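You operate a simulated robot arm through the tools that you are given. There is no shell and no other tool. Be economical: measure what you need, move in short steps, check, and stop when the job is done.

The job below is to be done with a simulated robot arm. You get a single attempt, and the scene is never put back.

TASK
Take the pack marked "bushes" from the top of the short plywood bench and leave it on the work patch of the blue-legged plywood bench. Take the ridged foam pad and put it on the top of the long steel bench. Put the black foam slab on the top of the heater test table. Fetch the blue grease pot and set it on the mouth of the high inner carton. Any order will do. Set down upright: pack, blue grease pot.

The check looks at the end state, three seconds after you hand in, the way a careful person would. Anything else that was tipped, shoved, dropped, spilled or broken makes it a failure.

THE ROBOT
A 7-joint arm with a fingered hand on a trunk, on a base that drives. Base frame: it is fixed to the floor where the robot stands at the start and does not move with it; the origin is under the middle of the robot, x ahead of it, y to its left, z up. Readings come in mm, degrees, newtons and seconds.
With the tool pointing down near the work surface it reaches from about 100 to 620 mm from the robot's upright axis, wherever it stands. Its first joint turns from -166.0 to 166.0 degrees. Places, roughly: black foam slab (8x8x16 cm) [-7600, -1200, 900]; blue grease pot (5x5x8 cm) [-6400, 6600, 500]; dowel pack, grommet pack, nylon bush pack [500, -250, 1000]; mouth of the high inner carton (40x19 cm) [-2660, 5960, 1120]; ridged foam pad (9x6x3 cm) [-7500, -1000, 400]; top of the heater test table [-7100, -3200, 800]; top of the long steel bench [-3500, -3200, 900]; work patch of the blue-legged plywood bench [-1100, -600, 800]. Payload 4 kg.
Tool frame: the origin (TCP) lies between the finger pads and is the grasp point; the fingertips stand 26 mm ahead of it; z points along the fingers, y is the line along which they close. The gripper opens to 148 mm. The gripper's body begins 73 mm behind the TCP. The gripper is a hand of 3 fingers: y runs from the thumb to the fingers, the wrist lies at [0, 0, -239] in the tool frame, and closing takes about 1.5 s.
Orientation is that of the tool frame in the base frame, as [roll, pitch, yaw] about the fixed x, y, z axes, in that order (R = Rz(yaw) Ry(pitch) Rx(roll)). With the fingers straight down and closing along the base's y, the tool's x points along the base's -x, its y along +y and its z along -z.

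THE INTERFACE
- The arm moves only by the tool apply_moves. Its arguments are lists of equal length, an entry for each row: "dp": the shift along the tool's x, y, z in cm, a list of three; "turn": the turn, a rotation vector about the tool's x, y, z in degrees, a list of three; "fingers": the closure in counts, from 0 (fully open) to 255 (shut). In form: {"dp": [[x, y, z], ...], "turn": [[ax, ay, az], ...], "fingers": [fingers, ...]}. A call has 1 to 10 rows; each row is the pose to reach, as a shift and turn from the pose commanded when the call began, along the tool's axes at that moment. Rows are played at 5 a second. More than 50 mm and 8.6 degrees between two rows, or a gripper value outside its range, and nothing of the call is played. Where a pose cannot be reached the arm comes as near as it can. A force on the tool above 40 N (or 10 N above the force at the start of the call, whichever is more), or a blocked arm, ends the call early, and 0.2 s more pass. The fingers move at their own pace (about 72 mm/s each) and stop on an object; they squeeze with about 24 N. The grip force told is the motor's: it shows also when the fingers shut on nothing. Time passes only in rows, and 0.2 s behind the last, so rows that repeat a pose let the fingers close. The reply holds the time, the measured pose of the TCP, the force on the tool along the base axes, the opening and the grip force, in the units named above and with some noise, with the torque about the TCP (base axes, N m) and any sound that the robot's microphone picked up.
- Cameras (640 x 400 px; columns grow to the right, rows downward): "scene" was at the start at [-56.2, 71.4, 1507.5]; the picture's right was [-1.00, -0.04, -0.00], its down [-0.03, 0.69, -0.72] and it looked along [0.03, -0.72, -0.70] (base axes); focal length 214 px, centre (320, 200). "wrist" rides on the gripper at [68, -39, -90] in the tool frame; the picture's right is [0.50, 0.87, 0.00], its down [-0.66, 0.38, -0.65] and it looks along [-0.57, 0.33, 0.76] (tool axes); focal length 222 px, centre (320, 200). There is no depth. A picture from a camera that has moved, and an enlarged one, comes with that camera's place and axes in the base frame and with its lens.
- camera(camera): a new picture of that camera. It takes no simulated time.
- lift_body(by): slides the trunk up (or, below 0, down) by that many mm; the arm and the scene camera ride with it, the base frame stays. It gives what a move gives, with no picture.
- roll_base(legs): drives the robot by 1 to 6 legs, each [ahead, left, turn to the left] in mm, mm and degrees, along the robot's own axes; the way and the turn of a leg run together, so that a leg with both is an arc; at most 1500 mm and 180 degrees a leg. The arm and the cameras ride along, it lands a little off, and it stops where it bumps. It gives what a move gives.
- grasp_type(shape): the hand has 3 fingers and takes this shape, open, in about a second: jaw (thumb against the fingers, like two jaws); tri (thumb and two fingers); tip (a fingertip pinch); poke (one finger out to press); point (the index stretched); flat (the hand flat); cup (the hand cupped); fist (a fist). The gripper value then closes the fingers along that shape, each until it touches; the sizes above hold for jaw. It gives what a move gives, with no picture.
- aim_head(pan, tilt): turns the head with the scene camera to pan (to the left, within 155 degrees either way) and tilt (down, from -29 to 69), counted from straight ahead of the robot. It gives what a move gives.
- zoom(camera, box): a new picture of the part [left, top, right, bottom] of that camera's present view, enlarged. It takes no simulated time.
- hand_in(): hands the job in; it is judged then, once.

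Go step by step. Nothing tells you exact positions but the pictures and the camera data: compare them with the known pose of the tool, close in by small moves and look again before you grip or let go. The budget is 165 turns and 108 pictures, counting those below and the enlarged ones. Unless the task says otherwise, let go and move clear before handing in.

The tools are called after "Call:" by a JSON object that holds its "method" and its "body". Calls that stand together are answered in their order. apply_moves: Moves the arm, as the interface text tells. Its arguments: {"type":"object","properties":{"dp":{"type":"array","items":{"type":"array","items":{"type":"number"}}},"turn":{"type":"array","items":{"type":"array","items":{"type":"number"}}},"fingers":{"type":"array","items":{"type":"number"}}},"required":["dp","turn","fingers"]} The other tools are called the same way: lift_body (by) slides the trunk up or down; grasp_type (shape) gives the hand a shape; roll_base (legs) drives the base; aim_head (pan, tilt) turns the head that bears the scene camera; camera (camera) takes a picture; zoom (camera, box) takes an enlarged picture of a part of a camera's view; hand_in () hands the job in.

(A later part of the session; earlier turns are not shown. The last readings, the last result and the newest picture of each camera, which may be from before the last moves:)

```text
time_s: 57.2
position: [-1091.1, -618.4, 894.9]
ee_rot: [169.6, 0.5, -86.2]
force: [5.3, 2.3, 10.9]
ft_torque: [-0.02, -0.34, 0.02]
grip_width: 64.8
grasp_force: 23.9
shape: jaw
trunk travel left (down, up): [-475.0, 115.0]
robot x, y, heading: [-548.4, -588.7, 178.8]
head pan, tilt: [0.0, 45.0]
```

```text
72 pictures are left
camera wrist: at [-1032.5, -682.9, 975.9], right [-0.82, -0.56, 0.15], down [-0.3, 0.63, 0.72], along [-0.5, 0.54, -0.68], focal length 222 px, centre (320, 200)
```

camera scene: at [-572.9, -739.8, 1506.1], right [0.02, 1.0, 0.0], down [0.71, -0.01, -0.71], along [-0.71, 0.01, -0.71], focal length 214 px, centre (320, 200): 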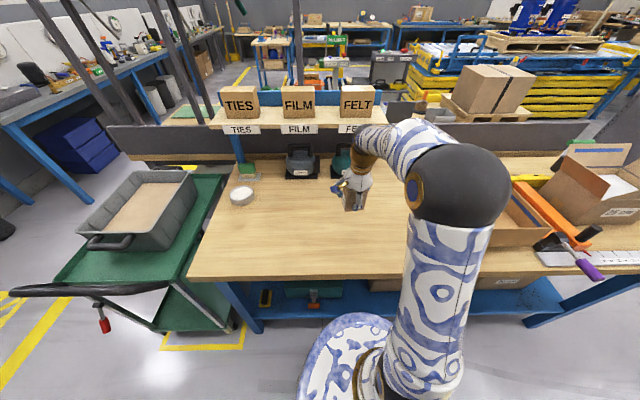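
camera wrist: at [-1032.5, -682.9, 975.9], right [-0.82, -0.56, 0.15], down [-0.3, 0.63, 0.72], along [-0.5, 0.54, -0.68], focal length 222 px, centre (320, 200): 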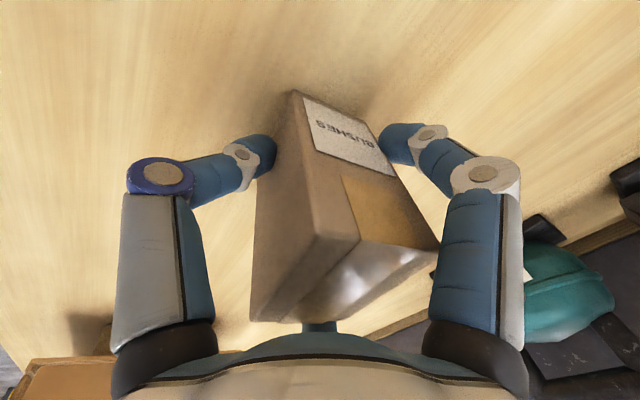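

Nearly unloaded; a hair more up, then opening slowly.

Call:
{"method": "apply_moves", "body": {"dp": [[0, 0.02, -0.15], [0, 0.02, -0.15], [0, 0.02, -0.15], [0, 0.02, -0.15], [0, 0.02, -0.15], [0, 0.02, -0.15], [0, 0.02, -0.15]], "turn": [[0, 0, 0], [0, 0, 0], [0, 0, 0], [0, 0, 0], [0, 0, 0], [0, 0, 0], [0, 0, 0]], "fingers": [255, 150, 130, 100, 50, 0, 0]}}

Call:
{"method": "camera", "body": {"camera": "wrist"}}

```text
time_s: 58.8
position: [-1092.4, -617.6, 897.5]
ee_rot: [169.6, 0.5, -86.1]
force: [0.1, 0.0, -0.6]
ft_torque: [-0.01, -0.01, 0.03]
grip_width: 147.9
grasp_force: 0.1
shape: jaw
trunk travel left (down, up): [-475.0, 115.0]
robot x, y, heading: [-547.4, -595.0, 178.7]
head pan, tilt: [0.0, 45.0]
```

```text
71 pictures are left
camera wrist: at [-1033.2, -682.9, 977.5], right [-0.82, -0.56, 0.15], down [-0.3, 0.63, 0.72], along [-0.5, 0.54, -0.68], focal length 222 px, centre (320, 200)
```

wrist: 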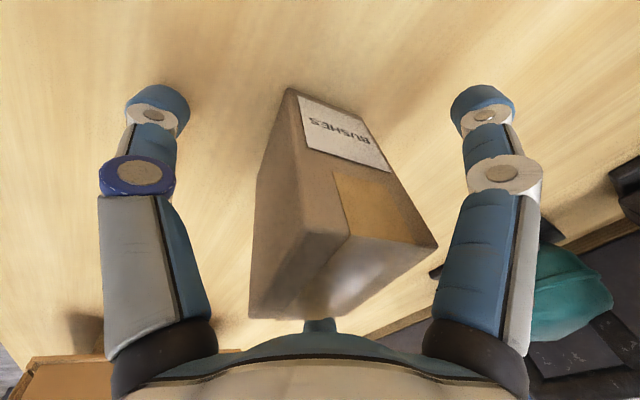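

Released upright. Raising along the tool and verifying; then looking around for the next job.

Call:
{"method": "apply_moves", "body": {"dp": [[0, 0.3, -3], [0, 0.6, -7], [0, 1, -11.5], [0, -2, -16], [0, -6, -20], [0, -10, -23], [0, -14, -25], [0, -17, -26]], "turn": [[0, 0, 0], [0, 0, 0], [0, 0, 0], [2, 0, 0], [4, 0, 0], [6, 0, 0], [8, 0, 0], [10, 0, 0]], "fingers": [0, 0, 0, 0, 0, 0, 0, 0]}}

Call:
{"method": "camera", "body": {"camera": "scene"}}

```text
refused: row 4 steps farther than a row can; nothing moved
```

```text
70 pictures are left
camera scene: at [-572.7, -739.8, 1506.1], right [0.02, 1.0, 0.0], down [0.71, -0.01, -0.71], along [-0.71, 0.01, -0.71], focal length 214 px, centre (320, 200)
```

scene: 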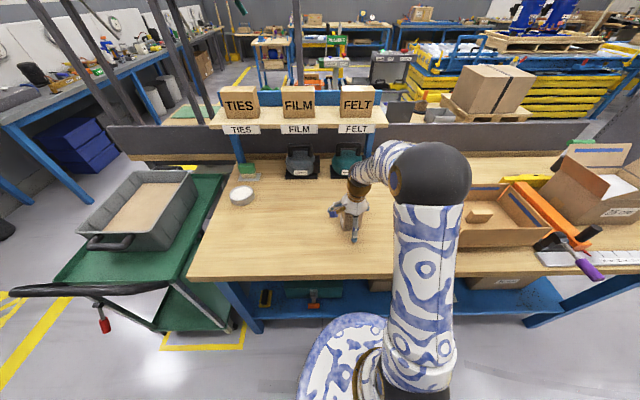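

Call:
{"method": "apply_moves", "body": {"dp": [[0, 0.3, -3], [0, 0.6, -7], [0, 1, -11.5], [0, -1, -14.5], [0, -4, -17.5], [0, -7, -20], [0, -10.5, -22], [0, -14, -24], [0, -17, -25]], "turn": [[0, 0, 0], [0, 0, 0], [0, 0, 0], [2, 0, 0], [4, 0, 0], [6, 0, 0], [8, 0, 0], [10, 0, 0], [10, 0, 0]], "fingers": [0, 0, 0, 0, 0, 0, 0, 0, 0]}}

Call:
{"method": "camera", "body": {"camera": "scene"}}

```text
time_s: 60.8
position: [-880.0, -605.0, 1110.9]
ee_rot: [179.5, 0.6, -86.1]
force: [0.9, 0.3, -0.8]
ft_torque: [0.03, -0.01, 0.03]
grip_width: 147.8
grasp_force: 0.1
shape: jaw
trunk travel left (down, up): [-475.0, 115.0]
robot x, y, heading: [-546.1, -592.4, 179.0]
head pan, tilt: [0.0, 45.0]
```

```text
69 pictures are left
camera scene: at [-572.2, -739.8, 1506.2], right [0.02, 1.0, 0.0], down [0.71, -0.01, -0.71], along [-0.71, 0.01, -0.71], focal length 214 px, centre (320, 200)
```

scene: 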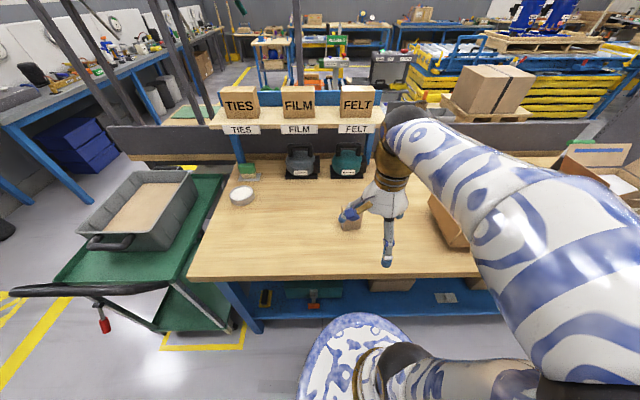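

Pack stands on the work patch. Next, drive down the aisle (-y) then west toward the long steel bench and test area; first leg and a look.

Call:
{"method": "roll_base", "body": {"legs": [[0, 0, 91], [1300, 0, 0]]}}

Call:
{"method": "aim_head", "body": {"pan": 60, "tilt": 25}}

Call:
{"method": "camera", "body": {"camera": "scene"}}

Call:
{"method": "aim_head", "body": {"pan": -60, "tilt": 25}}

Call:
{"method": "camera", "body": {"camera": "scene"}}

```text
time_s: 71.2
position: [-535.0, -2211.4, 1110.6]
ee_rot: [179.5, 0.5, 4.8]
force: [0.3, 0.3, 0.1]
ft_torque: [0.01, 0.03, -0.04]
grip_width: 147.8
grasp_force: 0.0
shape: jaw
trunk travel left (down, up): [-475.0, 115.0]
robot x, y, heading: [-554.1, -1881.5, -90.3]
head pan, tilt: [0.0, 45.0]
```

```text
time_s: 72.5
position: [-535.4, -2211.2, 1110.5]
ee_rot: [179.5, 0.4, 4.7]
force: [0.6, -0.1, 0.7]
ft_torque: [0.02, -0.01, -0.03]
grip_width: 148.1
grasp_force: 0.0
shape: jaw
trunk travel left (down, up): [-475.0, 115.0]
robot x, y, heading: [-553.7, -1884.4, -90.3]
head pan, tilt: [60.0, 25.0]
```

```text
68 pictures are left
camera scene: at [-322.0, -1865.1, 1536.7], right [-0.5, -0.86, 0.0], down [-0.37, 0.21, -0.91], along [0.78, -0.46, -0.42], focal length 214 px, centre (320, 200)
```

scene: 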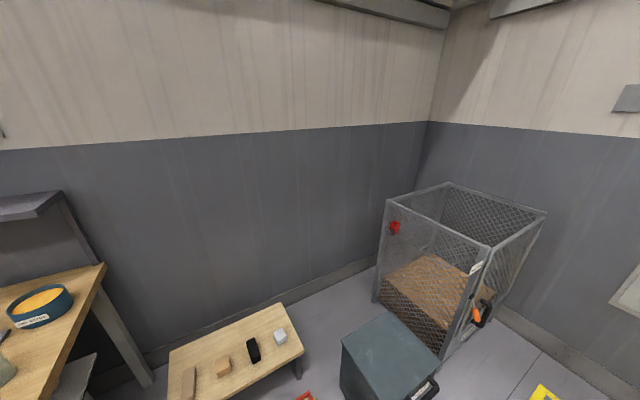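

```text
time_s: 74.5
position: [-535.2, -2211.1, 1109.6]
ee_rot: [179.4, 0.4, 4.8]
force: [0.0, -0.4, -1.2]
ft_torque: [-0.01, -0.03, 0.0]
grip_width: 147.7
grasp_force: 0.0
shape: jaw
trunk travel left (down, up): [-475.0, 115.0]
robot x, y, heading: [-554.4, -1878.4, -90.4]
head pan, tilt: [-60.0, 25.0]
```

```text
67 pictures are left
camera scene: at [-481.5, -1864.5, 1536.7], right [-0.5, 0.87, 0.0], down [0.37, 0.21, -0.91], along [-0.79, -0.45, -0.42], focal length 214 px, centre (320, 200)
```

scene: 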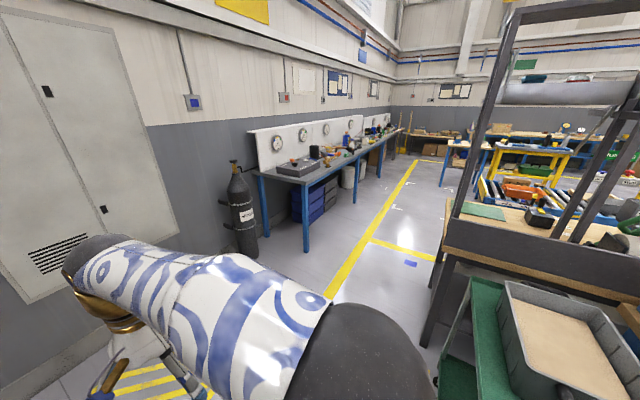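

The west aisle is clear along the yellow line (y≈-2350). Driving along it to about x=-3450 to look at the long steel bench.

Call:
{"method": "roll_base", "body": {"legs": [[430, 0, 0], [0, 0, -90], [1500, 0, 0], [1400, 0, 0]]}}

Call:
{"method": "aim_head", "body": {"pan": 60, "tilt": 40}}

Call:
{"method": "camera", "body": {"camera": "scene"}}

Call:
{"method": "aim_head", "body": {"pan": -20, "tilt": 20}}

Call:
{"method": "camera", "body": {"camera": "scene"}}

```text
time_s: 94.6
position: [-3790.6, -2276.3, 1110.1]
ee_rot: [179.5, 0.5, -86.6]
force: [0.3, -0.5, 0.7]
ft_torque: [-0.01, 0.01, -0.02]
grip_width: 147.8
grasp_force: 0.0
shape: jaw
trunk travel left (down, up): [-475.0, 115.0]
robot x, y, heading: [-3458.6, -2262.7, 178.6]
head pan, tilt: [-60.0, 25.0]
```

```text
time_s: 96.6
position: [-3792.4, -2277.0, 1111.2]
ee_rot: [179.5, 0.5, -86.5]
force: [0.0, -0.9, -0.6]
ft_torque: [-0.03, 0.02, -0.01]
grip_width: 147.8
grasp_force: 0.1
shape: jaw
trunk travel left (down, up): [-475.0, 115.0]
robot x, y, heading: [-3462.7, -2260.5, 178.7]
head pan, tilt: [60.0, 40.0]
```

```text
66 pictures are left
camera scene: at [-3447.5, -2487.9, 1513.4], right [-0.85, 0.52, 0.0], down [0.34, 0.55, -0.77], along [-0.4, -0.65, -0.64], focal length 214 px, centre (320, 200)
```

scene: 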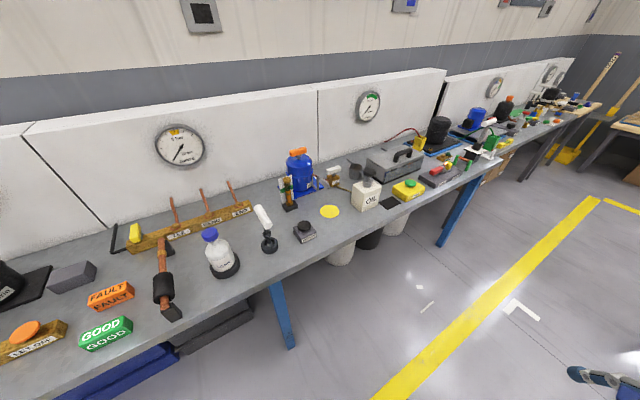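

```text
time_s: 98.1
position: [-3791.3, -2276.2, 1109.6]
ee_rot: [179.4, 0.4, -86.5]
force: [0.9, -0.3, 0.0]
ft_torque: [0.04, 0.0, -0.04]
grip_width: 147.8
grasp_force: 0.1
shape: jaw
trunk travel left (down, up): [-475.0, 115.0]
robot x, y, heading: [-3460.8, -2264.2, 178.5]
head pan, tilt: [-20.0, 20.0]
```

```text
65 pictures are left
camera scene: at [-3489.8, -2381.4, 1544.8], right [0.36, 0.93, 0.0], down [0.32, -0.12, -0.94], along [-0.87, 0.34, -0.34], focal length 214 px, centre (320, 200)
```

scene: 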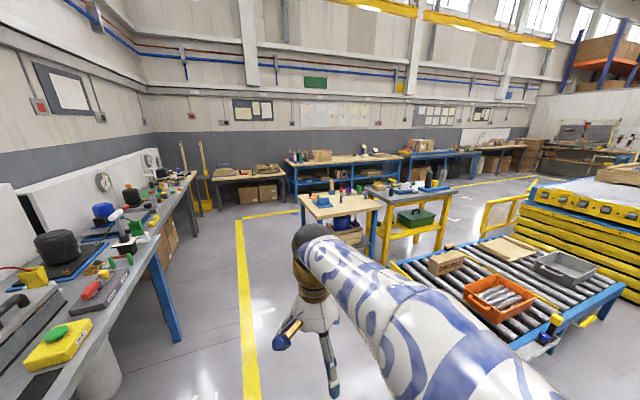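

The steel bench is crowded but has free spots; I'll return with the pad. Continuing west toward the bench at (-7600,-1200).

Call:
{"method": "roll_base", "body": {"legs": [[0, 0, 1.4], [1500, 0, 0], [1400, 0, 0]]}}

Call:
{"method": "aim_head", "body": {"pan": -40, "tilt": 28}}

Call:
{"method": "camera", "body": {"camera": "scene"}}

Call:
{"method": "aim_head", "body": {"pan": 45, "tilt": 28}}

Call:
{"method": "camera", "body": {"camera": "scene"}}

```text
time_s: 112.5
position: [-6702.0, -2363.2, 1109.9]
ee_rot: [179.6, 0.5, -83.3]
force: [0.3, 0.7, -0.9]
ft_torque: [-0.03, 0.01, 0.02]
grip_width: 148.1
grasp_force: 0.1
shape: jaw
trunk travel left (down, up): [-475.0, 115.0]
robot x, y, heading: [-6369.9, -2333.7, -178.1]
head pan, tilt: [-20.0, 20.0]
```

```text
time_s: 113.3
position: [-6701.6, -2362.3, 1109.5]
ee_rot: [179.6, 0.4, -83.3]
force: [0.3, -1.4, -0.8]
ft_torque: [0.01, 0.0, -0.02]
grip_width: 148.1
grasp_force: 0.1
shape: jaw
trunk travel left (down, up): [-475.0, 115.0]
robot x, y, heading: [-6371.9, -2330.3, -178.4]
head pan, tilt: [-40.0, 28.0]
```

```text
64 pictures are left
camera scene: at [-6377.7, -2424.0, 1532.0], right [0.62, 0.79, 0.0], down [0.37, -0.29, -0.88], along [-0.69, 0.55, -0.47], focal length 214 px, centre (320, 200)
```

scene: 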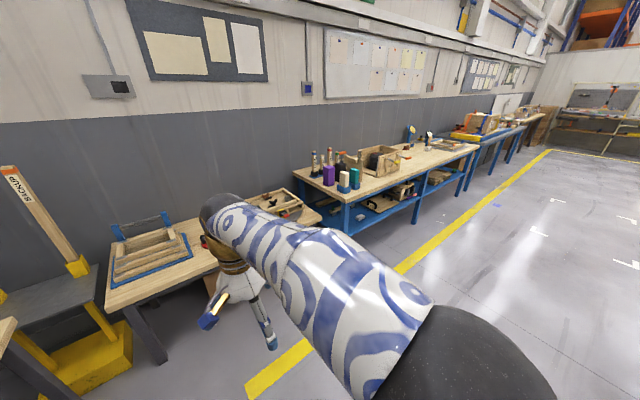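

```text
time_s: 114.9
position: [-6701.3, -2363.3, 1110.5]
ee_rot: [179.5, 0.5, -83.3]
force: [-0.3, -0.5, 0.1]
ft_torque: [-0.01, 0.01, -0.02]
grip_width: 148.0
grasp_force: 0.0
shape: jaw
trunk travel left (down, up): [-475.0, 115.0]
robot x, y, heading: [-6376.7, -2332.1, -178.2]
head pan, tilt: [45.0, 28.0]
```

```text
63 pictures are left
camera scene: at [-6368.7, -2546.8, 1531.9], right [-0.73, 0.69, 0.0], down [0.32, 0.34, -0.88], along [-0.61, -0.64, -0.47], focal length 214 px, centre (320, 200)
```

scene: 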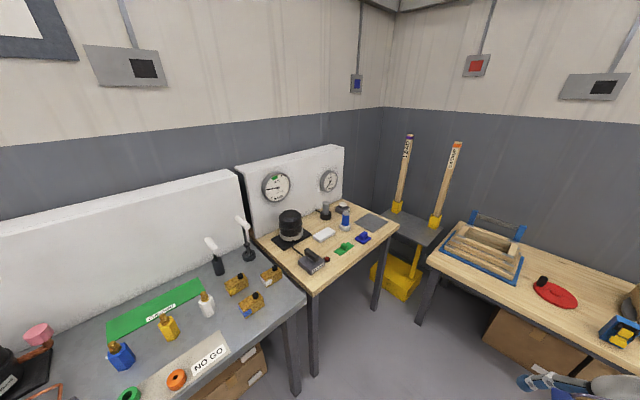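

Heater table found ahead-left; the slab's bench is ahead-right along the wall. Sliding over toward the bench at y≈-1250.

Call:
{"method": "roll_base", "body": {"legs": [[0, 0, -1.8], [200, -1080, 0]]}}

Call:
{"method": "aim_head", "body": {"pan": 0, "tilt": 40}}

Call:
{"method": "camera", "body": {"camera": "scene"}}

```text
time_s: 120.9
position: [-6897.4, -1271.3, 1111.3]
ee_rot: [179.5, 0.6, -85.3]
force: [-0.5, 0.4, 0.5]
ft_torque: [0.01, 0.03, -0.01]
grip_width: 147.8
grasp_force: 0.1
shape: jaw
trunk travel left (down, up): [-475.0, 115.0]
robot x, y, heading: [-6564.4, -1254.2, 179.6]
head pan, tilt: [45.0, 28.0]
```

```text
time_s: 122.0
position: [-6898.8, -1270.9, 1110.9]
ee_rot: [179.5, 0.4, -85.4]
force: [-0.1, -0.5, 0.5]
ft_torque: [-0.02, 0.0, -0.01]
grip_width: 147.8
grasp_force: 0.0
shape: jaw
trunk travel left (down, up): [-475.0, 115.0]
robot x, y, heading: [-6566.6, -1253.7, 179.8]
head pan, tilt: [0.0, 40.0]
```

```text
62 pictures are left
camera scene: at [-6592.1, -1402.6, 1513.4], right [0.0, 1.0, 0.0], down [0.64, 0.0, -0.77], along [-0.77, 0.0, -0.64], focal length 214 px, centre (320, 200)
```

scene: 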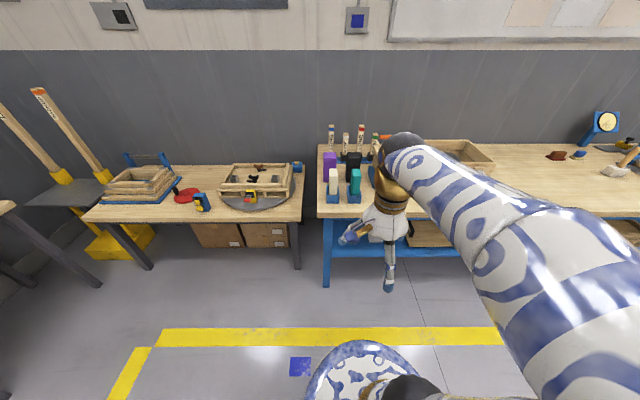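

A group of coloured upright slabs (purple, black, white, teal) stands at the bench's left corner. Zooming on it and the lower shelf.

Call:
{"method": "zoom", "body": {"camera": "scene", "box": [305, 115, 405, 215]}}

Call:
{"method": "zoom", "body": {"camera": "wrist", "box": [0, 0, 640, 400]}}

```text
4.00 times, centred on (355, 165) of scene
camera zoom: at [-6592.1, -1402.6, 1513.4], right [0.0, 1.0, 0.0], down [0.64, 0.0, -0.77], along [-0.77, 0.0, -0.64], focal length 858 px, centre (180, 340)
```

zoom: 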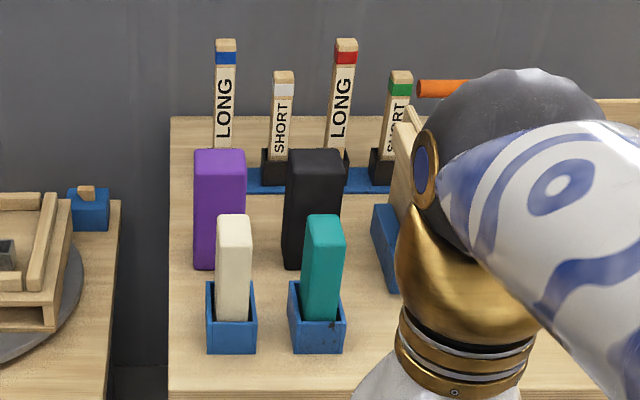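

```text
1.00 times, centred on (320, 200) of wrist (not enlarged: the box is as wide or as high as the picture)
camera zoom: at [-6853.0, -1337.7, 1199.7], right [-0.82, -0.57, 0.0], down [-0.42, 0.62, 0.66], along [-0.38, 0.54, -0.75], focal length 222 px, centre (320, 200)
```

zoom: 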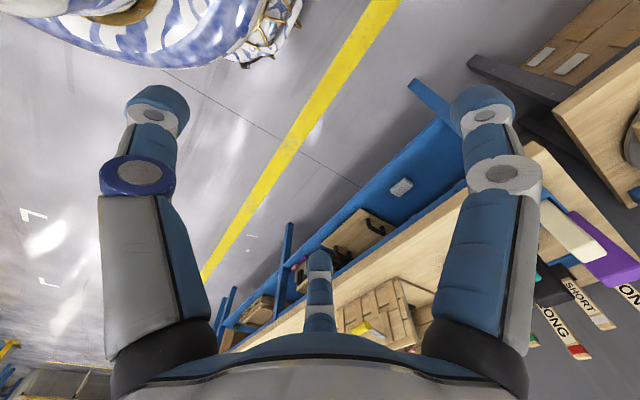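

Black slab stands at ≈(-7570,-1222), with purple ~50 mm to its left. I'll rotate the hand so the thumb comes on the right and fingers front/back, then drive closer.

Call:
{"method": "apply_moves", "body": {"dp": [[0, 0, 0], [0, 0, 0], [0, 0, 0], [0, 0, 0], [0, 0, 0], [0, 0, 0], [0, 0, 0], [0, 0, 0], [0, 0, 0], [0, 0, 0]], "turn": [[0, 0, -8.5], [0, 0, -17], [0, 0, -25.5], [0, 0, -34], [0, 0, -42.5], [0, 0, -51], [0, 0, -59.5], [0, 0, -68], [0, 0, -76.5], [0, 0, -85]], "fingers": [0, 0, 0, 0, 0, 0, 0, 0, 0, 0]}}

Call:
{"method": "roll_base", "body": {"legs": [[420, -20, 0]]}}

Call:
{"method": "camera", "body": {"camera": "scene"}}

Call:
{"method": "camera", "body": {"camera": "wrist"}}

```text
time_s: 124.2
position: [-6897.8, -1270.9, 1110.7]
ee_rot: [-179.6, 0.5, -0.2]
force: [-0.1, 0.4, -0.6]
ft_torque: [-0.03, 0.01, 0.02]
grip_width: 147.4
grasp_force: 0.1
shape: jaw
trunk travel left (down, up): [-475.0, 115.0]
robot x, y, heading: [-6564.2, -1258.4, 179.7]
head pan, tilt: [0.0, 40.0]
```

```text
time_s: 126.8
position: [-7317.2, -1248.9, 1110.1]
ee_rot: [-179.5, 0.5, -0.3]
force: [-0.5, 0.2, 0.3]
ft_torque: [-0.02, -0.03, 0.0]
grip_width: 148.0
grasp_force: 0.0
shape: jaw
trunk travel left (down, up): [-475.0, 115.0]
robot x, y, heading: [-6986.6, -1228.5, 179.9]
head pan, tilt: [0.0, 40.0]
```

```text
59 pictures are left
camera scene: at [-7011.9, -1380.6, 1513.4], right [0.0, 1.0, 0.0], down [0.64, 0.0, -0.77], along [-0.77, 0.0, -0.64], focal length 214 px, centre (320, 200)
```

scene: 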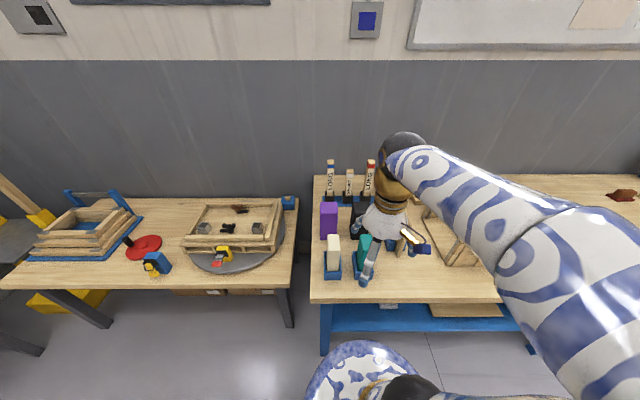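

```text
58 pictures are left
camera wrist: at [-7249.1, -1212.7, 1200.6], right [0.5, -0.87, -0.01], down [-0.65, -0.38, 0.66], along [-0.57, -0.32, -0.75], focal length 222 px, centre (320, 200)
```

wrist: 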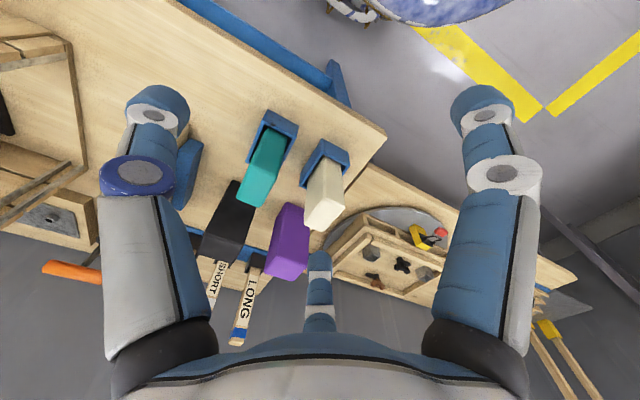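

Good two-camera view of the slab; zooming both for triangulation.

Call:
{"method": "zoom", "body": {"camera": "wrist", "box": [180, 100, 360, 290]}}

Call:
{"method": "zoom", "body": {"camera": "scene", "box": [310, 150, 410, 290]}}

```text
2.11 times, centred on (270, 195) of wrist
camera zoom: at [-7249.1, -1212.7, 1200.6], right [0.5, -0.87, -0.01], down [-0.65, -0.38, 0.66], along [-0.57, -0.32, -0.75], focal length 468 px, centre (425, 210)
```

zoom: 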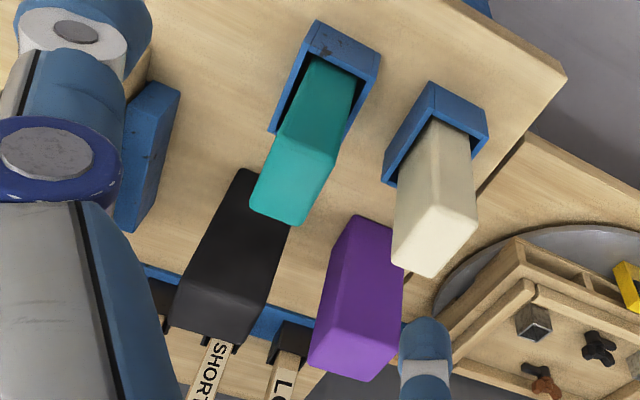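

```text
2.86 times, centred on (360, 220) of scene
camera zoom: at [-7011.9, -1380.6, 1513.4], right [0.0, 1.0, 0.0], down [0.64, 0.0, -0.77], along [-0.77, 0.0, -0.64], focal length 613 px, centre (206, 143)
```

zoom: 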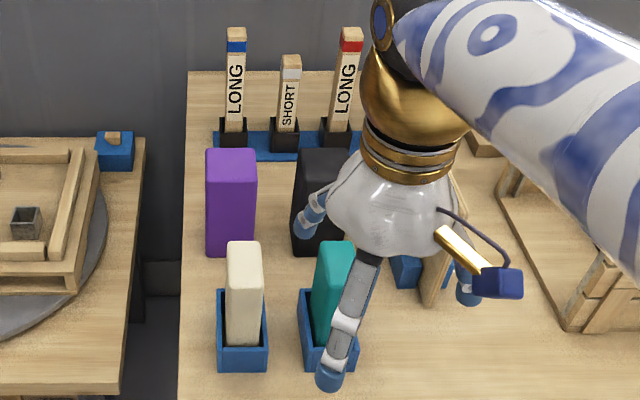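

Bench top ≈793, slab front face ≈x -7613, y -1251…-1185. Driving ~110 mm closer and bringing the hand above the slab for a better look.

Call:
{"method": "roll_base", "body": {"legs": [[110, 0, 0]]}}

Call:
{"method": "apply_moves", "body": {"dp": [[3.5, 0, 0], [7, 0, 0], [10.5, 0, 0], [14, 0, 0], [14, 0, 0]], "turn": [[0, 0, 0], [0, 0, 0], [0, 0, 0], [0, 0, 0], [0, 0, 0]], "fingers": [0, 0, 0, 0, 0]}}

Call:
{"method": "camera", "body": {"camera": "wrist"}}

```text
time_s: 128.0
position: [-7429.5, -1248.3, 1111.1]
ee_rot: [-179.6, 0.5, -0.3]
force: [0.2, -0.9, 0.7]
ft_torque: [-0.01, -0.03, -0.02]
grip_width: 148.0
grasp_force: 0.0
shape: jaw
trunk travel left (down, up): [-475.0, 115.0]
robot x, y, heading: [-7098.0, -1228.4, 180.1]
head pan, tilt: [0.0, 40.0]
```

```text
time_s: 129.2
position: [-7290.8, -1250.4, 1102.1]
ee_rot: [-178.4, -3.3, -0.3]
force: [0.1, -1.0, 0.4]
ft_torque: [-0.02, 0.0, -0.01]
grip_width: 148.0
grasp_force: 0.1
shape: jaw
trunk travel left (down, up): [-475.0, 115.0]
robot x, y, heading: [-7101.3, -1235.4, 179.9]
head pan, tilt: [0.0, 40.0]
```

```text
55 pictures are left
camera wrist: at [-7229.0, -1216.4, 1197.5], right [0.49, -0.87, 0.0], down [-0.69, -0.39, 0.61], along [-0.53, -0.3, -0.8], focal length 222 px, centre (320, 200)
```

wrist: 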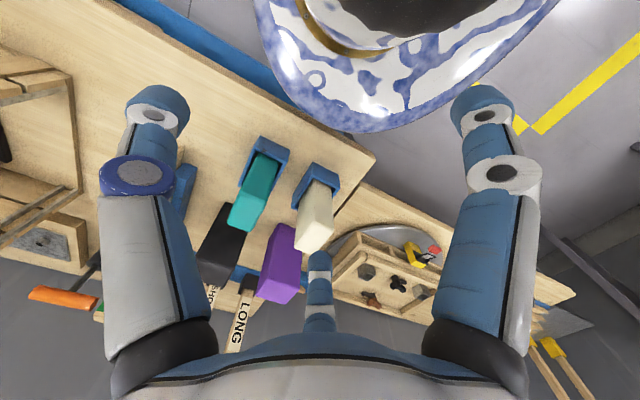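

Moved the wrong way (tool x is +x here). Now moving toward the slab.

Call:
{"method": "apply_moves", "body": {"dp": [[-4, 0, 0], [-8, 0, 0], [-12, 0, 0], [-16, -0.5, 0], [-20, -1, 0], [-24, -1.5, 0], [-28, -2, 0], [-31, -2.5, 0], [-34, -3, 0], [-34, -3, 0]], "turn": [[0, 0, 0], [0, 0, 0], [0, 0, 0], [0, 0, 0], [0, 0, 0], [0, 0, 0], [0, 0, 0], [0, 0, 0], [0, 0, 0], [0, 0, 0]], "fingers": [0, 0, 0, 0, 0, 0, 0, 0, 0, 0]}}

Call:
{"method": "camera", "body": {"camera": "wrist"}}

Call:
{"method": "zoom", "body": {"camera": "scene", "box": [310, 150, 470, 310]}}

```text
time_s: 131.4
position: [-7628.7, -1219.2, 1111.9]
ee_rot: [-179.6, 0.5, -0.2]
force: [-1.0, 0.1, 0.6]
ft_torque: [-0.02, -0.01, -0.02]
grip_width: 148.1
grasp_force: 0.0
shape: jaw
trunk travel left (down, up): [-475.0, 115.0]
robot x, y, heading: [-7099.5, -1231.5, 179.7]
head pan, tilt: [0.0, 40.0]
```

```text
54 pictures are left
camera wrist: at [-7560.4, -1183.3, 1202.3], right [0.5, -0.87, -0.01], down [-0.65, -0.38, 0.66], along [-0.57, -0.32, -0.75], focal length 222 px, centre (320, 200)
```

wrist: 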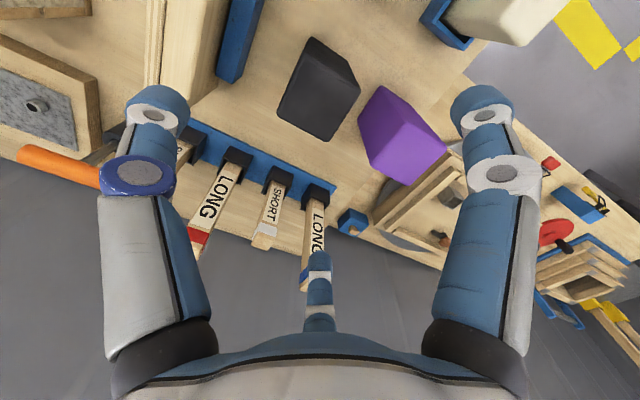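

```text
2.50 times, centred on (390, 230) of scene
camera zoom: at [-7123.8, -1380.2, 1513.4], right [0.0, 1.0, 0.0], down [0.64, 0.0, -0.77], along [-0.77, 0.0, -0.64], focal length 536 px, centre (145, 125)
```

zoom: 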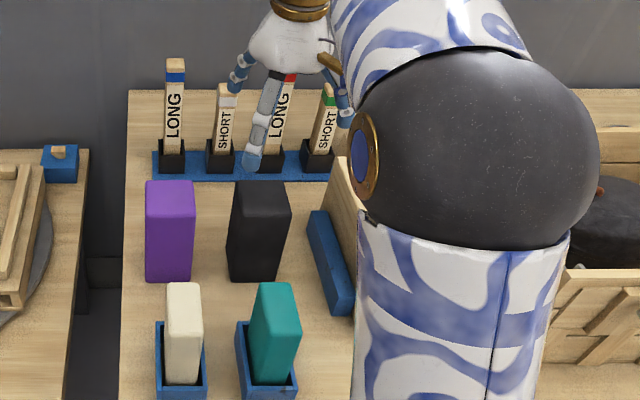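

Slab centre ≈(-7643,-1211), top ≈948, 56 deep × 76 wide. Descending around it with fingers slightly pre-closed.

Call:
{"method": "apply_moves", "body": {"dp": [[-0.7, -0.7, 3], [-1.4, -1.4, 7], [-1.4, -1.4, 10], [-1.4, -1.4, 13], [-1.4, -1.4, 13]], "turn": [[0, 0, 0], [0, 0, 0], [0, 0, 0], [0, 0, 0], [0, 0, 0]], "fingers": [50, 50, 50, 50, 50]}}

Call:
{"method": "camera", "body": {"camera": "wrist"}}

Call:
{"method": "zoom", "body": {"camera": "scene", "box": [310, 150, 470, 310]}}

```text
time_s: 132.6
position: [-7644.9, -1203.6, 982.3]
ee_rot: [-179.6, 0.4, -0.2]
force: [-0.2, -0.9, -0.7]
ft_torque: [0.0, -0.02, 0.04]
grip_width: 119.2
grasp_force: 0.1
shape: jaw
trunk travel left (down, up): [-475.0, 115.0]
robot x, y, heading: [-7098.8, -1234.6, 179.8]
head pan, tilt: [0.0, 40.0]
```

```text
52 pictures are left
camera wrist: at [-7577.2, -1166.6, 1072.2], right [0.5, -0.87, -0.01], down [-0.65, -0.38, 0.66], along [-0.57, -0.32, -0.75], focal length 222 px, centre (320, 200)
```

wrist: 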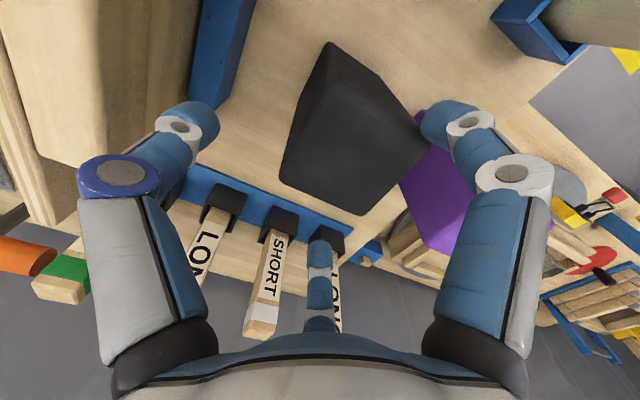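

```text
2.50 times, centred on (390, 230) of scene
camera zoom: at [-7123.7, -1380.1, 1513.4], right [0.0, 1.0, 0.0], down [0.64, 0.0, -0.77], along [-0.77, 0.0, -0.64], focal length 536 px, centre (145, 125)
```

zoom: 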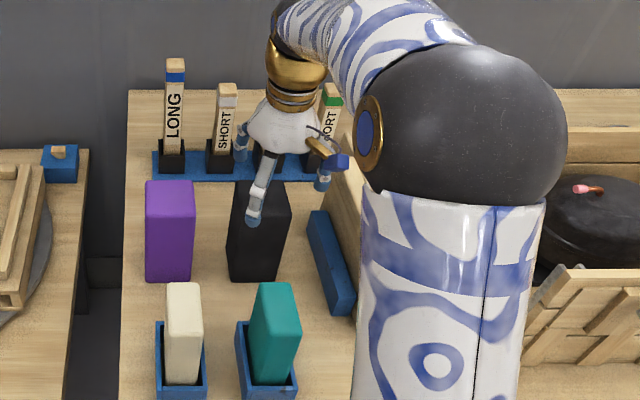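

Need precise check of top face relative to fingers before going lower.

Call:
{"method": "zoom", "body": {"camera": "wrist", "box": [240, 30, 480, 230]}}

```text
2.00 times, centred on (360, 130) of wrist
camera zoom: at [-7577.2, -1166.6, 1072.2], right [0.5, -0.87, -0.01], down [-0.65, -0.38, 0.66], along [-0.57, -0.32, -0.75], focal length 444 px, centre (240, 340)
```

zoom: 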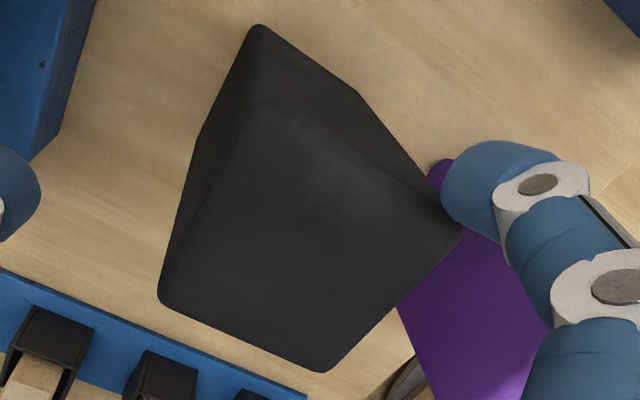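

Slab centre corrected to (-7634,-1221), 70×72 mm, square-on. Adjusting and descending.

Call:
{"method": "apply_moves", "body": {"dp": [[1.1, 0.5, 0], [1.1, 0.5, 2.5], [1.1, 0.5, 5], [1.1, 0.5, 7.7], [1.1, 0.5, 7.7]], "turn": [[0, 0, 0], [0, 0, 0], [0, 0, 0], [0, 0, 0], [0, 0, 0]], "fingers": [50, 50, 50, 50, 50]}}

Call:
{"method": "camera", "body": {"camera": "wrist"}}

```text
time_s: 133.8
position: [-7633.0, -1208.6, 905.0]
ee_rot: [-179.6, 0.5, -0.2]
force: [0.7, 0.1, 3.2]
ft_torque: [-0.09, -0.09, 0.06]
grip_width: 119.4
grasp_force: 0.0
shape: jaw
trunk travel left (down, up): [-475.0, 115.0]
robot x, y, heading: [-7103.5, -1229.9, 179.6]
head pan, tilt: [0.0, 40.0]
```

```text
49 pictures are left
camera wrist: at [-7565.3, -1171.2, 994.7], right [0.5, -0.87, -0.01], down [-0.65, -0.38, 0.66], along [-0.57, -0.32, -0.75], focal length 222 px, centre (320, 200)
```

wrist: 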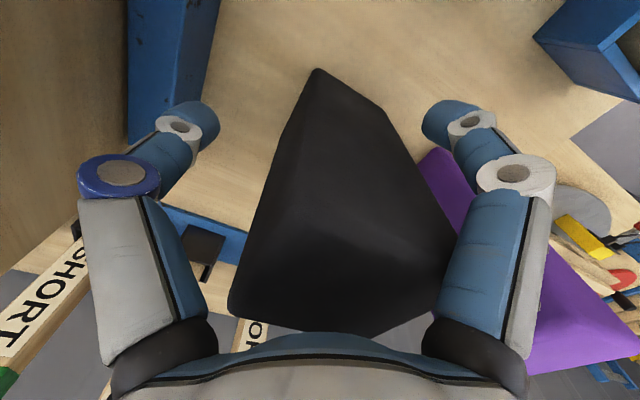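

Straddling the slab. Closing.

Call:
{"method": "apply_moves", "body": {"dp": [[0, 0, 0], [0, 0, 0], [0, 0, 0], [0, 0, 0], [0, 0, 0], [0, 0, 0], [0, 0, 0], [0, 0, 0]], "turn": [[0, 0, 0], [0, 0, 0], [0, 0, 0], [0, 0, 0], [0, 0, 0], [0, 0, 0], [0, 0, 0], [0, 0, 0]], "fingers": [90, 120, 150, 200, 255, 255, 255, 255]}}

Call:
{"method": "apply_moves", "body": {"dp": [[0, 0, -1], [0, 0, -4], [0, 0, -8], [0, 0, -12], [0, 0, -16], [0, 0, -20], [0, 0, -23], [0, 0, -23]], "turn": [[0, 0, 0], [0, 0, 0], [0, 0, 0], [0, 0, 0], [0, 0, 0], [0, 0, 0], [0, 0, 0], [0, 0, 0]], "fingers": [255, 255, 255, 255, 255, 255, 255, 255]}}

Call:
{"method": "camera", "body": {"camera": "wrist"}}

Call:
{"method": "camera", "body": {"camera": "scene"}}

```text
time_s: 135.6
position: [-7633.7, -1208.8, 905.6]
ee_rot: [-179.6, 0.5, -0.3]
force: [1.2, 0.5, 3.6]
ft_torque: [0.17, 0.0, -0.06]
grip_width: 61.6
grasp_force: 24.3
shape: jaw
trunk travel left (down, up): [-475.0, 115.0]
robot x, y, heading: [-7097.6, -1233.6, 179.8]
head pan, tilt: [0.0, 40.0]
```

```text
time_s: 137.4
position: [-7631.4, -1209.3, 1137.5]
ee_rot: [-179.6, 0.5, -0.2]
force: [-0.7, 0.7, -0.7]
ft_torque: [0.0, 0.01, 0.01]
grip_width: 60.3
grasp_force: 23.9
shape: jaw
trunk travel left (down, up): [-475.0, 115.0]
robot x, y, heading: [-7099.4, -1230.9, 179.8]
head pan, tilt: [0.0, 40.0]
```

```text
48 pictures are left
camera wrist: at [-7563.6, -1172.9, 1227.5], right [0.5, -0.87, -0.01], down [-0.65, -0.38, 0.66], along [-0.57, -0.32, -0.75], focal length 222 px, centre (320, 200)
```

wrist: 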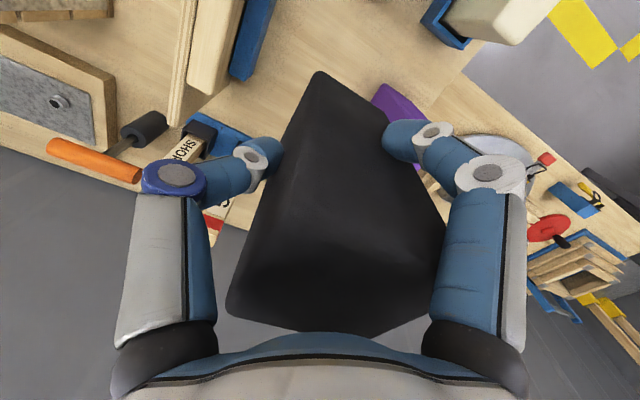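

```text
47 pictures are left
camera scene: at [-7123.6, -1380.2, 1513.4], right [0.0, 1.0, 0.0], down [0.64, 0.0, -0.77], along [-0.77, 0.0, -0.64], focal length 214 px, centre (320, 200)
```

scene: 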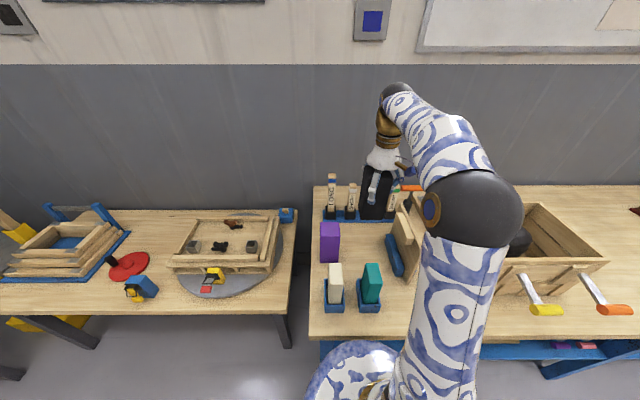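

Slab is held. Retracting, backing away, and heading to the heater test table.

Call:
{"method": "apply_moves", "body": {"dp": [[4, 0, 0], [8, 0, 0], [12, 0, 0], [16, 0, 0], [20, 0, 0], [22, 0, 0], [22, 0, 0]], "turn": [[0, 0, 0], [0, 0, 0], [0, 0, 0], [0, 0, 0], [0, 0, 0], [0, 0, 0], [0, 0, 0]], "fingers": [255, 255, 255, 255, 255, 255, 255]}}

Call:
{"method": "roll_base", "body": {"legs": [[-330, 0, 0], [0, 0, 90], [1130, 0, 0], [0, -250, 0]]}}

Call:
{"method": "aim_head", "body": {"pan": 0, "tilt": 40}}

Call:
{"method": "camera", "body": {"camera": "scene"}}

```text
time_s: 139.0
position: [-7410.8, -1208.4, 1133.3]
ee_rot: [-179.7, 0.5, -0.4]
force: [0.0, 0.4, -0.9]
ft_torque: [0.0, -0.01, -0.04]
grip_width: 60.1
grasp_force: 23.7
shape: jaw
trunk travel left (down, up): [-475.0, 115.0]
robot x, y, heading: [-7097.0, -1230.5, 179.7]
head pan, tilt: [0.0, 40.0]
```

```text
time_s: 151.9
position: [-7067.5, -2700.3, 1132.9]
ee_rot: [-179.6, 0.5, 89.1]
force: [0.4, 0.6, -0.5]
ft_torque: [0.0, -0.03, 0.02]
grip_width: 60.0
grasp_force: 24.2
shape: jaw
trunk travel left (down, up): [-475.0, 115.0]
robot x, y, heading: [-7040.4, -2388.3, -90.7]
head pan, tilt: [0.0, 40.0]
```

```text
time_s: 152.5
position: [-7066.8, -2699.4, 1132.3]
ee_rot: [-179.6, 0.6, 89.1]
force: [0.2, 0.3, 0.0]
ft_torque: [-0.01, 0.01, -0.05]
grip_width: 60.2
grasp_force: 23.7
shape: jaw
trunk travel left (down, up): [-475.0, 115.0]
robot x, y, heading: [-7036.0, -2387.8, -91.1]
head pan, tilt: [0.0, 40.0]
```

```text
46 pictures are left
camera scene: at [-6888.8, -2412.9, 1513.4], right [-1.0, 0.02, 0.0], down [0.01, 0.64, -0.77], along [-0.01, -0.77, -0.64], focal length 214 px, centre (320, 200)
```

scene: 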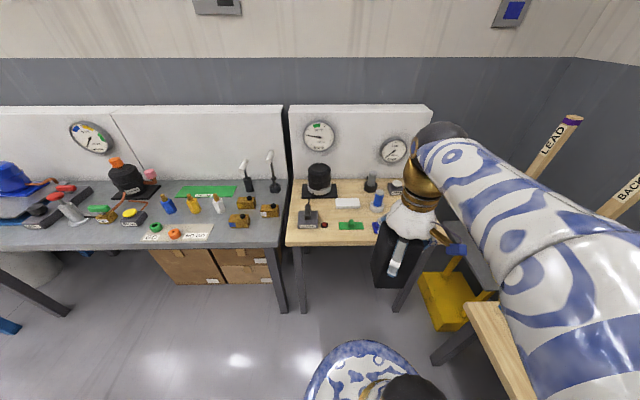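

Heater table is directly ahead. Zooming for a free spot.

Call:
{"method": "zoom", "body": {"camera": "scene", "box": [280, 140, 440, 260]}}

Call:
{"method": "camera", "body": {"camera": "wrist"}}

```text
3.33 times, centred on (360, 200) of scene
camera zoom: at [-6888.8, -2412.9, 1513.4], right [-1.0, 0.02, 0.0], down [0.01, 0.64, -0.77], along [-0.01, -0.77, -0.64], focal length 715 px, centre (187, 200)
```

zoom: 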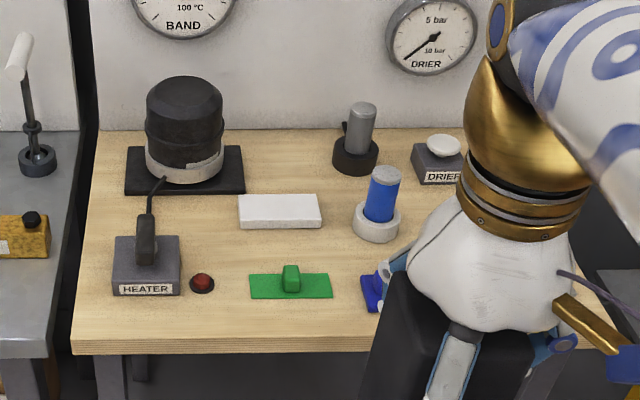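

```text
44 pictures are left
camera wrist: at [-7104.1, -2632.4, 1223.1], right [0.87, 0.49, -0.01], down [0.37, -0.66, 0.66], along [0.31, -0.58, -0.75], focal length 222 px, centre (320, 200)
```

wrist: 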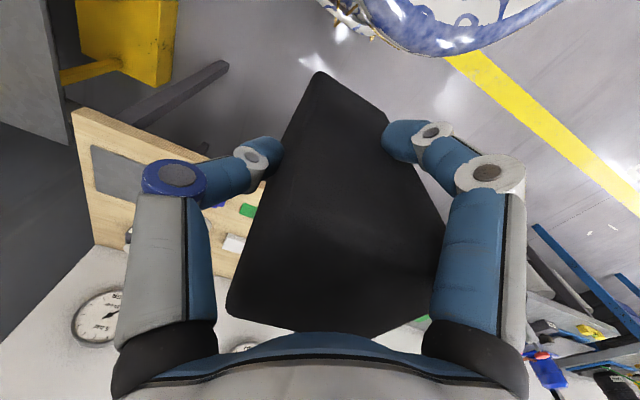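

The front-right of the table with a gray mat is hidden by the hand; I'll shift the hand left and look.

Call:
{"method": "apply_moves", "body": {"dp": [[0, 4.5, 0], [0, 9, 0], [0, 13.5, 0], [0, 18, 0], [0, 22, 0], [0, 22, 0]], "turn": [[0, 0, 0], [0, 0, 0], [0, 0, 0], [0, 0, 0], [0, 0, 0], [0, 0, 0]], "fingers": [255, 255, 255, 255, 255, 255]}}

Call:
{"method": "zoom", "body": {"camera": "scene", "box": [320, 150, 450, 260]}}

```text
time_s: 153.9
position: [-6844.4, -2706.8, 1130.6]
ee_rot: [-179.6, 0.5, 88.9]
force: [0.2, 0.5, -0.8]
ft_torque: [0.0, 0.0, -0.01]
grip_width: 59.7
grasp_force: 24.0
shape: jaw
trunk travel left (down, up): [-475.0, 115.0]
robot x, y, heading: [-7040.2, -2388.6, -90.9]
head pan, tilt: [0.0, 40.0]
```

```text
3.64 times, centred on (385, 205) of scene
camera zoom: at [-6888.5, -2412.9, 1513.4], right [-1.0, 0.02, 0.0], down [0.01, 0.64, -0.77], along [-0.01, -0.77, -0.64], focal length 780 px, centre (84, 182)
```

zoom: 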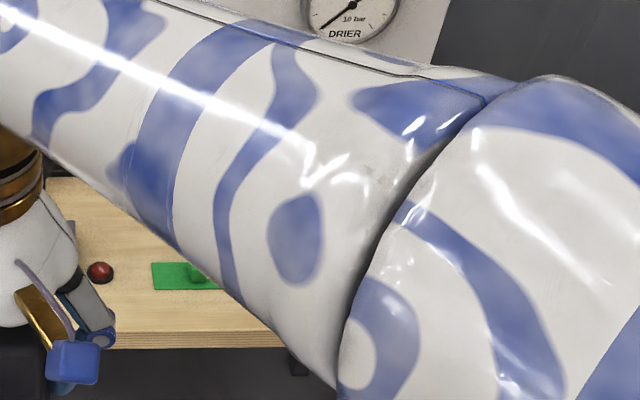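

I'll use the clear mat area at the table's front-right (≈(-7352,-3112)); bring the hand back and drive closer, staying clear of the west bench.

Call:
{"method": "apply_moves", "body": {"dp": [[0, -4.5, 0], [0, -9, 0], [0, -13.5, 0], [0, -18, 0], [0, -22, 0], [0, -26, 0], [0, -30, 0], [0, -30, 0]], "turn": [[0, 0, 0], [0, 0, 0], [0, 0, 0], [0, 0, 0], [0, 0, 0], [0, 0, 0], [0, 0, 0], [0, 0, 0]], "fingers": [255, 255, 255, 255, 255, 255, 255, 255]}}

Call:
{"method": "roll_base", "body": {"legs": [[290, 0, 0]]}}

Call:
{"method": "apply_moves", "body": {"dp": [[-1.5, -4, 0], [-3, -8, 0], [-4.5, -12, 0], [-6, -16, 0], [-7.5, -19, 0], [-9, -21, 0], [-9, -21, 0]], "turn": [[0, 0, 0], [0, 0, 0], [0, 0, 0], [0, 0, 0], [0, 0, 0], [0, 0, 0], [0, 0, 0]], "fingers": [255, 255, 255, 255, 255, 255, 255]}}

Call:
{"method": "camera", "body": {"camera": "wrist"}}

Call:
{"method": "camera", "body": {"camera": "scene"}}

```text
time_s: 155.7
position: [-7149.2, -2696.5, 1132.6]
ee_rot: [-179.6, 0.5, 89.0]
force: [-0.8, 0.0, 0.0]
ft_torque: [-0.01, -0.01, 0.03]
grip_width: 59.6
grasp_force: 23.9
shape: jaw
trunk travel left (down, up): [-475.0, 115.0]
robot x, y, heading: [-7040.8, -2389.0, -91.0]
head pan, tilt: [0.0, 40.0]
```

```text
time_s: 157.7
position: [-7156.0, -2988.3, 1133.3]
ee_rot: [-179.6, 0.5, 88.8]
force: [-0.1, 0.8, -0.9]
ft_torque: [-0.01, -0.01, 0.01]
grip_width: 59.6
grasp_force: 23.9
shape: jaw
trunk travel left (down, up): [-475.0, 115.0]
robot x, y, heading: [-7045.1, -2678.6, -91.2]
head pan, tilt: [0.0, 40.0]
```

```text
time_s: 159.3
position: [-7368.8, -3076.6, 1137.8]
ee_rot: [-179.6, 0.5, 88.8]
force: [0.3, -0.4, 0.2]
ft_torque: [-0.04, 0.02, 0.0]
grip_width: 59.6
grasp_force: 23.9
shape: jaw
trunk travel left (down, up): [-475.0, 115.0]
robot x, y, heading: [-7043.7, -2680.3, -91.3]
head pan, tilt: [0.0, 40.0]
```

```text
42 pictures are left
camera wrist: at [-7406.5, -3008.1, 1226.4], right [0.88, 0.48, -0.01], down [0.37, -0.66, 0.66], along [0.31, -0.58, -0.75], focal length 222 px, centre (320, 200)
```

wrist: 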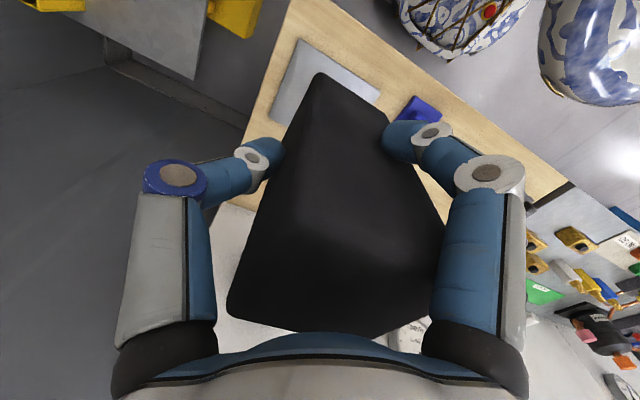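

```text
41 pictures are left
camera scene: at [-6894.3, -2705.2, 1513.4], right [-1.0, 0.02, 0.0], down [0.01, 0.64, -0.77], along [-0.02, -0.77, -0.64], focal length 214 px, centre (320, 200)
```

scene: 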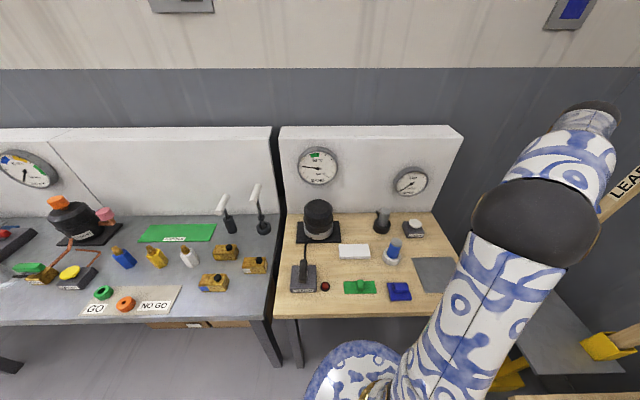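

Mat triangulated: centre (-7346,-3122), z≈815. Positioning and descending; feeling for contact in small steps.

Call:
{"method": "apply_moves", "body": {"dp": [[-2, 0.7, 1], [-4.5, 1.5, 4], [-4.5, 1.5, 8], [-4.5, 1.5, 12], [-4.5, 1.5, 15], [-4.5, 1.5, 17.5], [-4.5, 1.5, 17.5]], "turn": [[0, 0, 0], [0, 0, 0], [0, 0, 0], [0, 0, 0], [0, 0, 0], [0, 0, 0], [0, 0, 0]], "fingers": [255, 255, 255, 255, 255, 255, 255]}}

Call:
{"method": "camera", "body": {"camera": "wrist"}}

Call:
{"method": "apply_moves", "body": {"dp": [[0, 0, 0.5], [0, 0, 1], [0, 0, 1.5], [0, 0, 2], [0, 0, 2.5], [0, 0, 3], [0, 0, 3.5], [0, 0, 4], [0, 0, 4.5], [0, 0, 5]], "turn": [[0, 0, 0], [0, 0, 0], [0, 0, 0], [0, 0, 0], [0, 0, 0], [0, 0, 0], [0, 0, 0], [0, 0, 0], [0, 0, 0], [0, 0, 0]], "fingers": [255, 255, 255, 255, 255, 255, 255, 255, 255, 255]}}

```text
time_s: 160.9
position: [-7355.5, -3122.1, 960.8]
ee_rot: [-179.6, 0.5, 88.7]
force: [0.3, 0.4, -0.9]
ft_torque: [0.01, 0.0, 0.01]
grip_width: 59.0
grasp_force: 23.4
shape: jaw
trunk travel left (down, up): [-475.0, 115.0]
robot x, y, heading: [-7046.2, -2681.2, -91.3]
head pan, tilt: [0.0, 40.0]
```

```text
40 pictures are left
camera wrist: at [-7391.9, -3053.4, 1050.6], right [0.88, 0.48, -0.01], down [0.37, -0.66, 0.66], along [0.31, -0.58, -0.75], focal length 222 px, centre (320, 200)
```

wrist: 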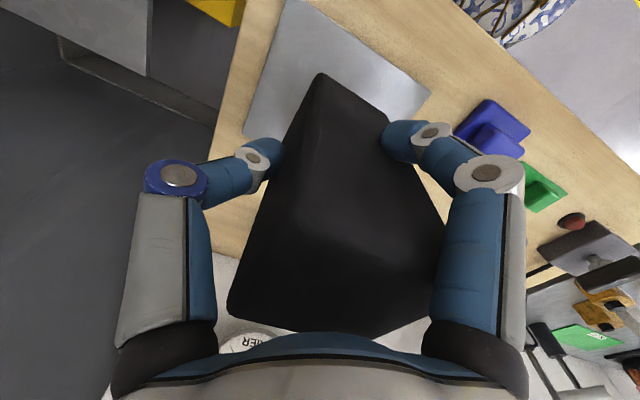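

```text
time_s: 163.1
position: [-7355.2, -3121.8, 911.5]
ee_rot: [-179.6, 0.6, 88.8]
force: [-0.3, 0.5, 0.5]
ft_torque: [-0.04, 0.01, 0.0]
grip_width: 58.7
grasp_force: 23.8
shape: jaw
trunk travel left (down, up): [-475.0, 115.0]
robot x, y, heading: [-7046.7, -2680.5, -90.9]
head pan, tilt: [0.0, 40.0]
```

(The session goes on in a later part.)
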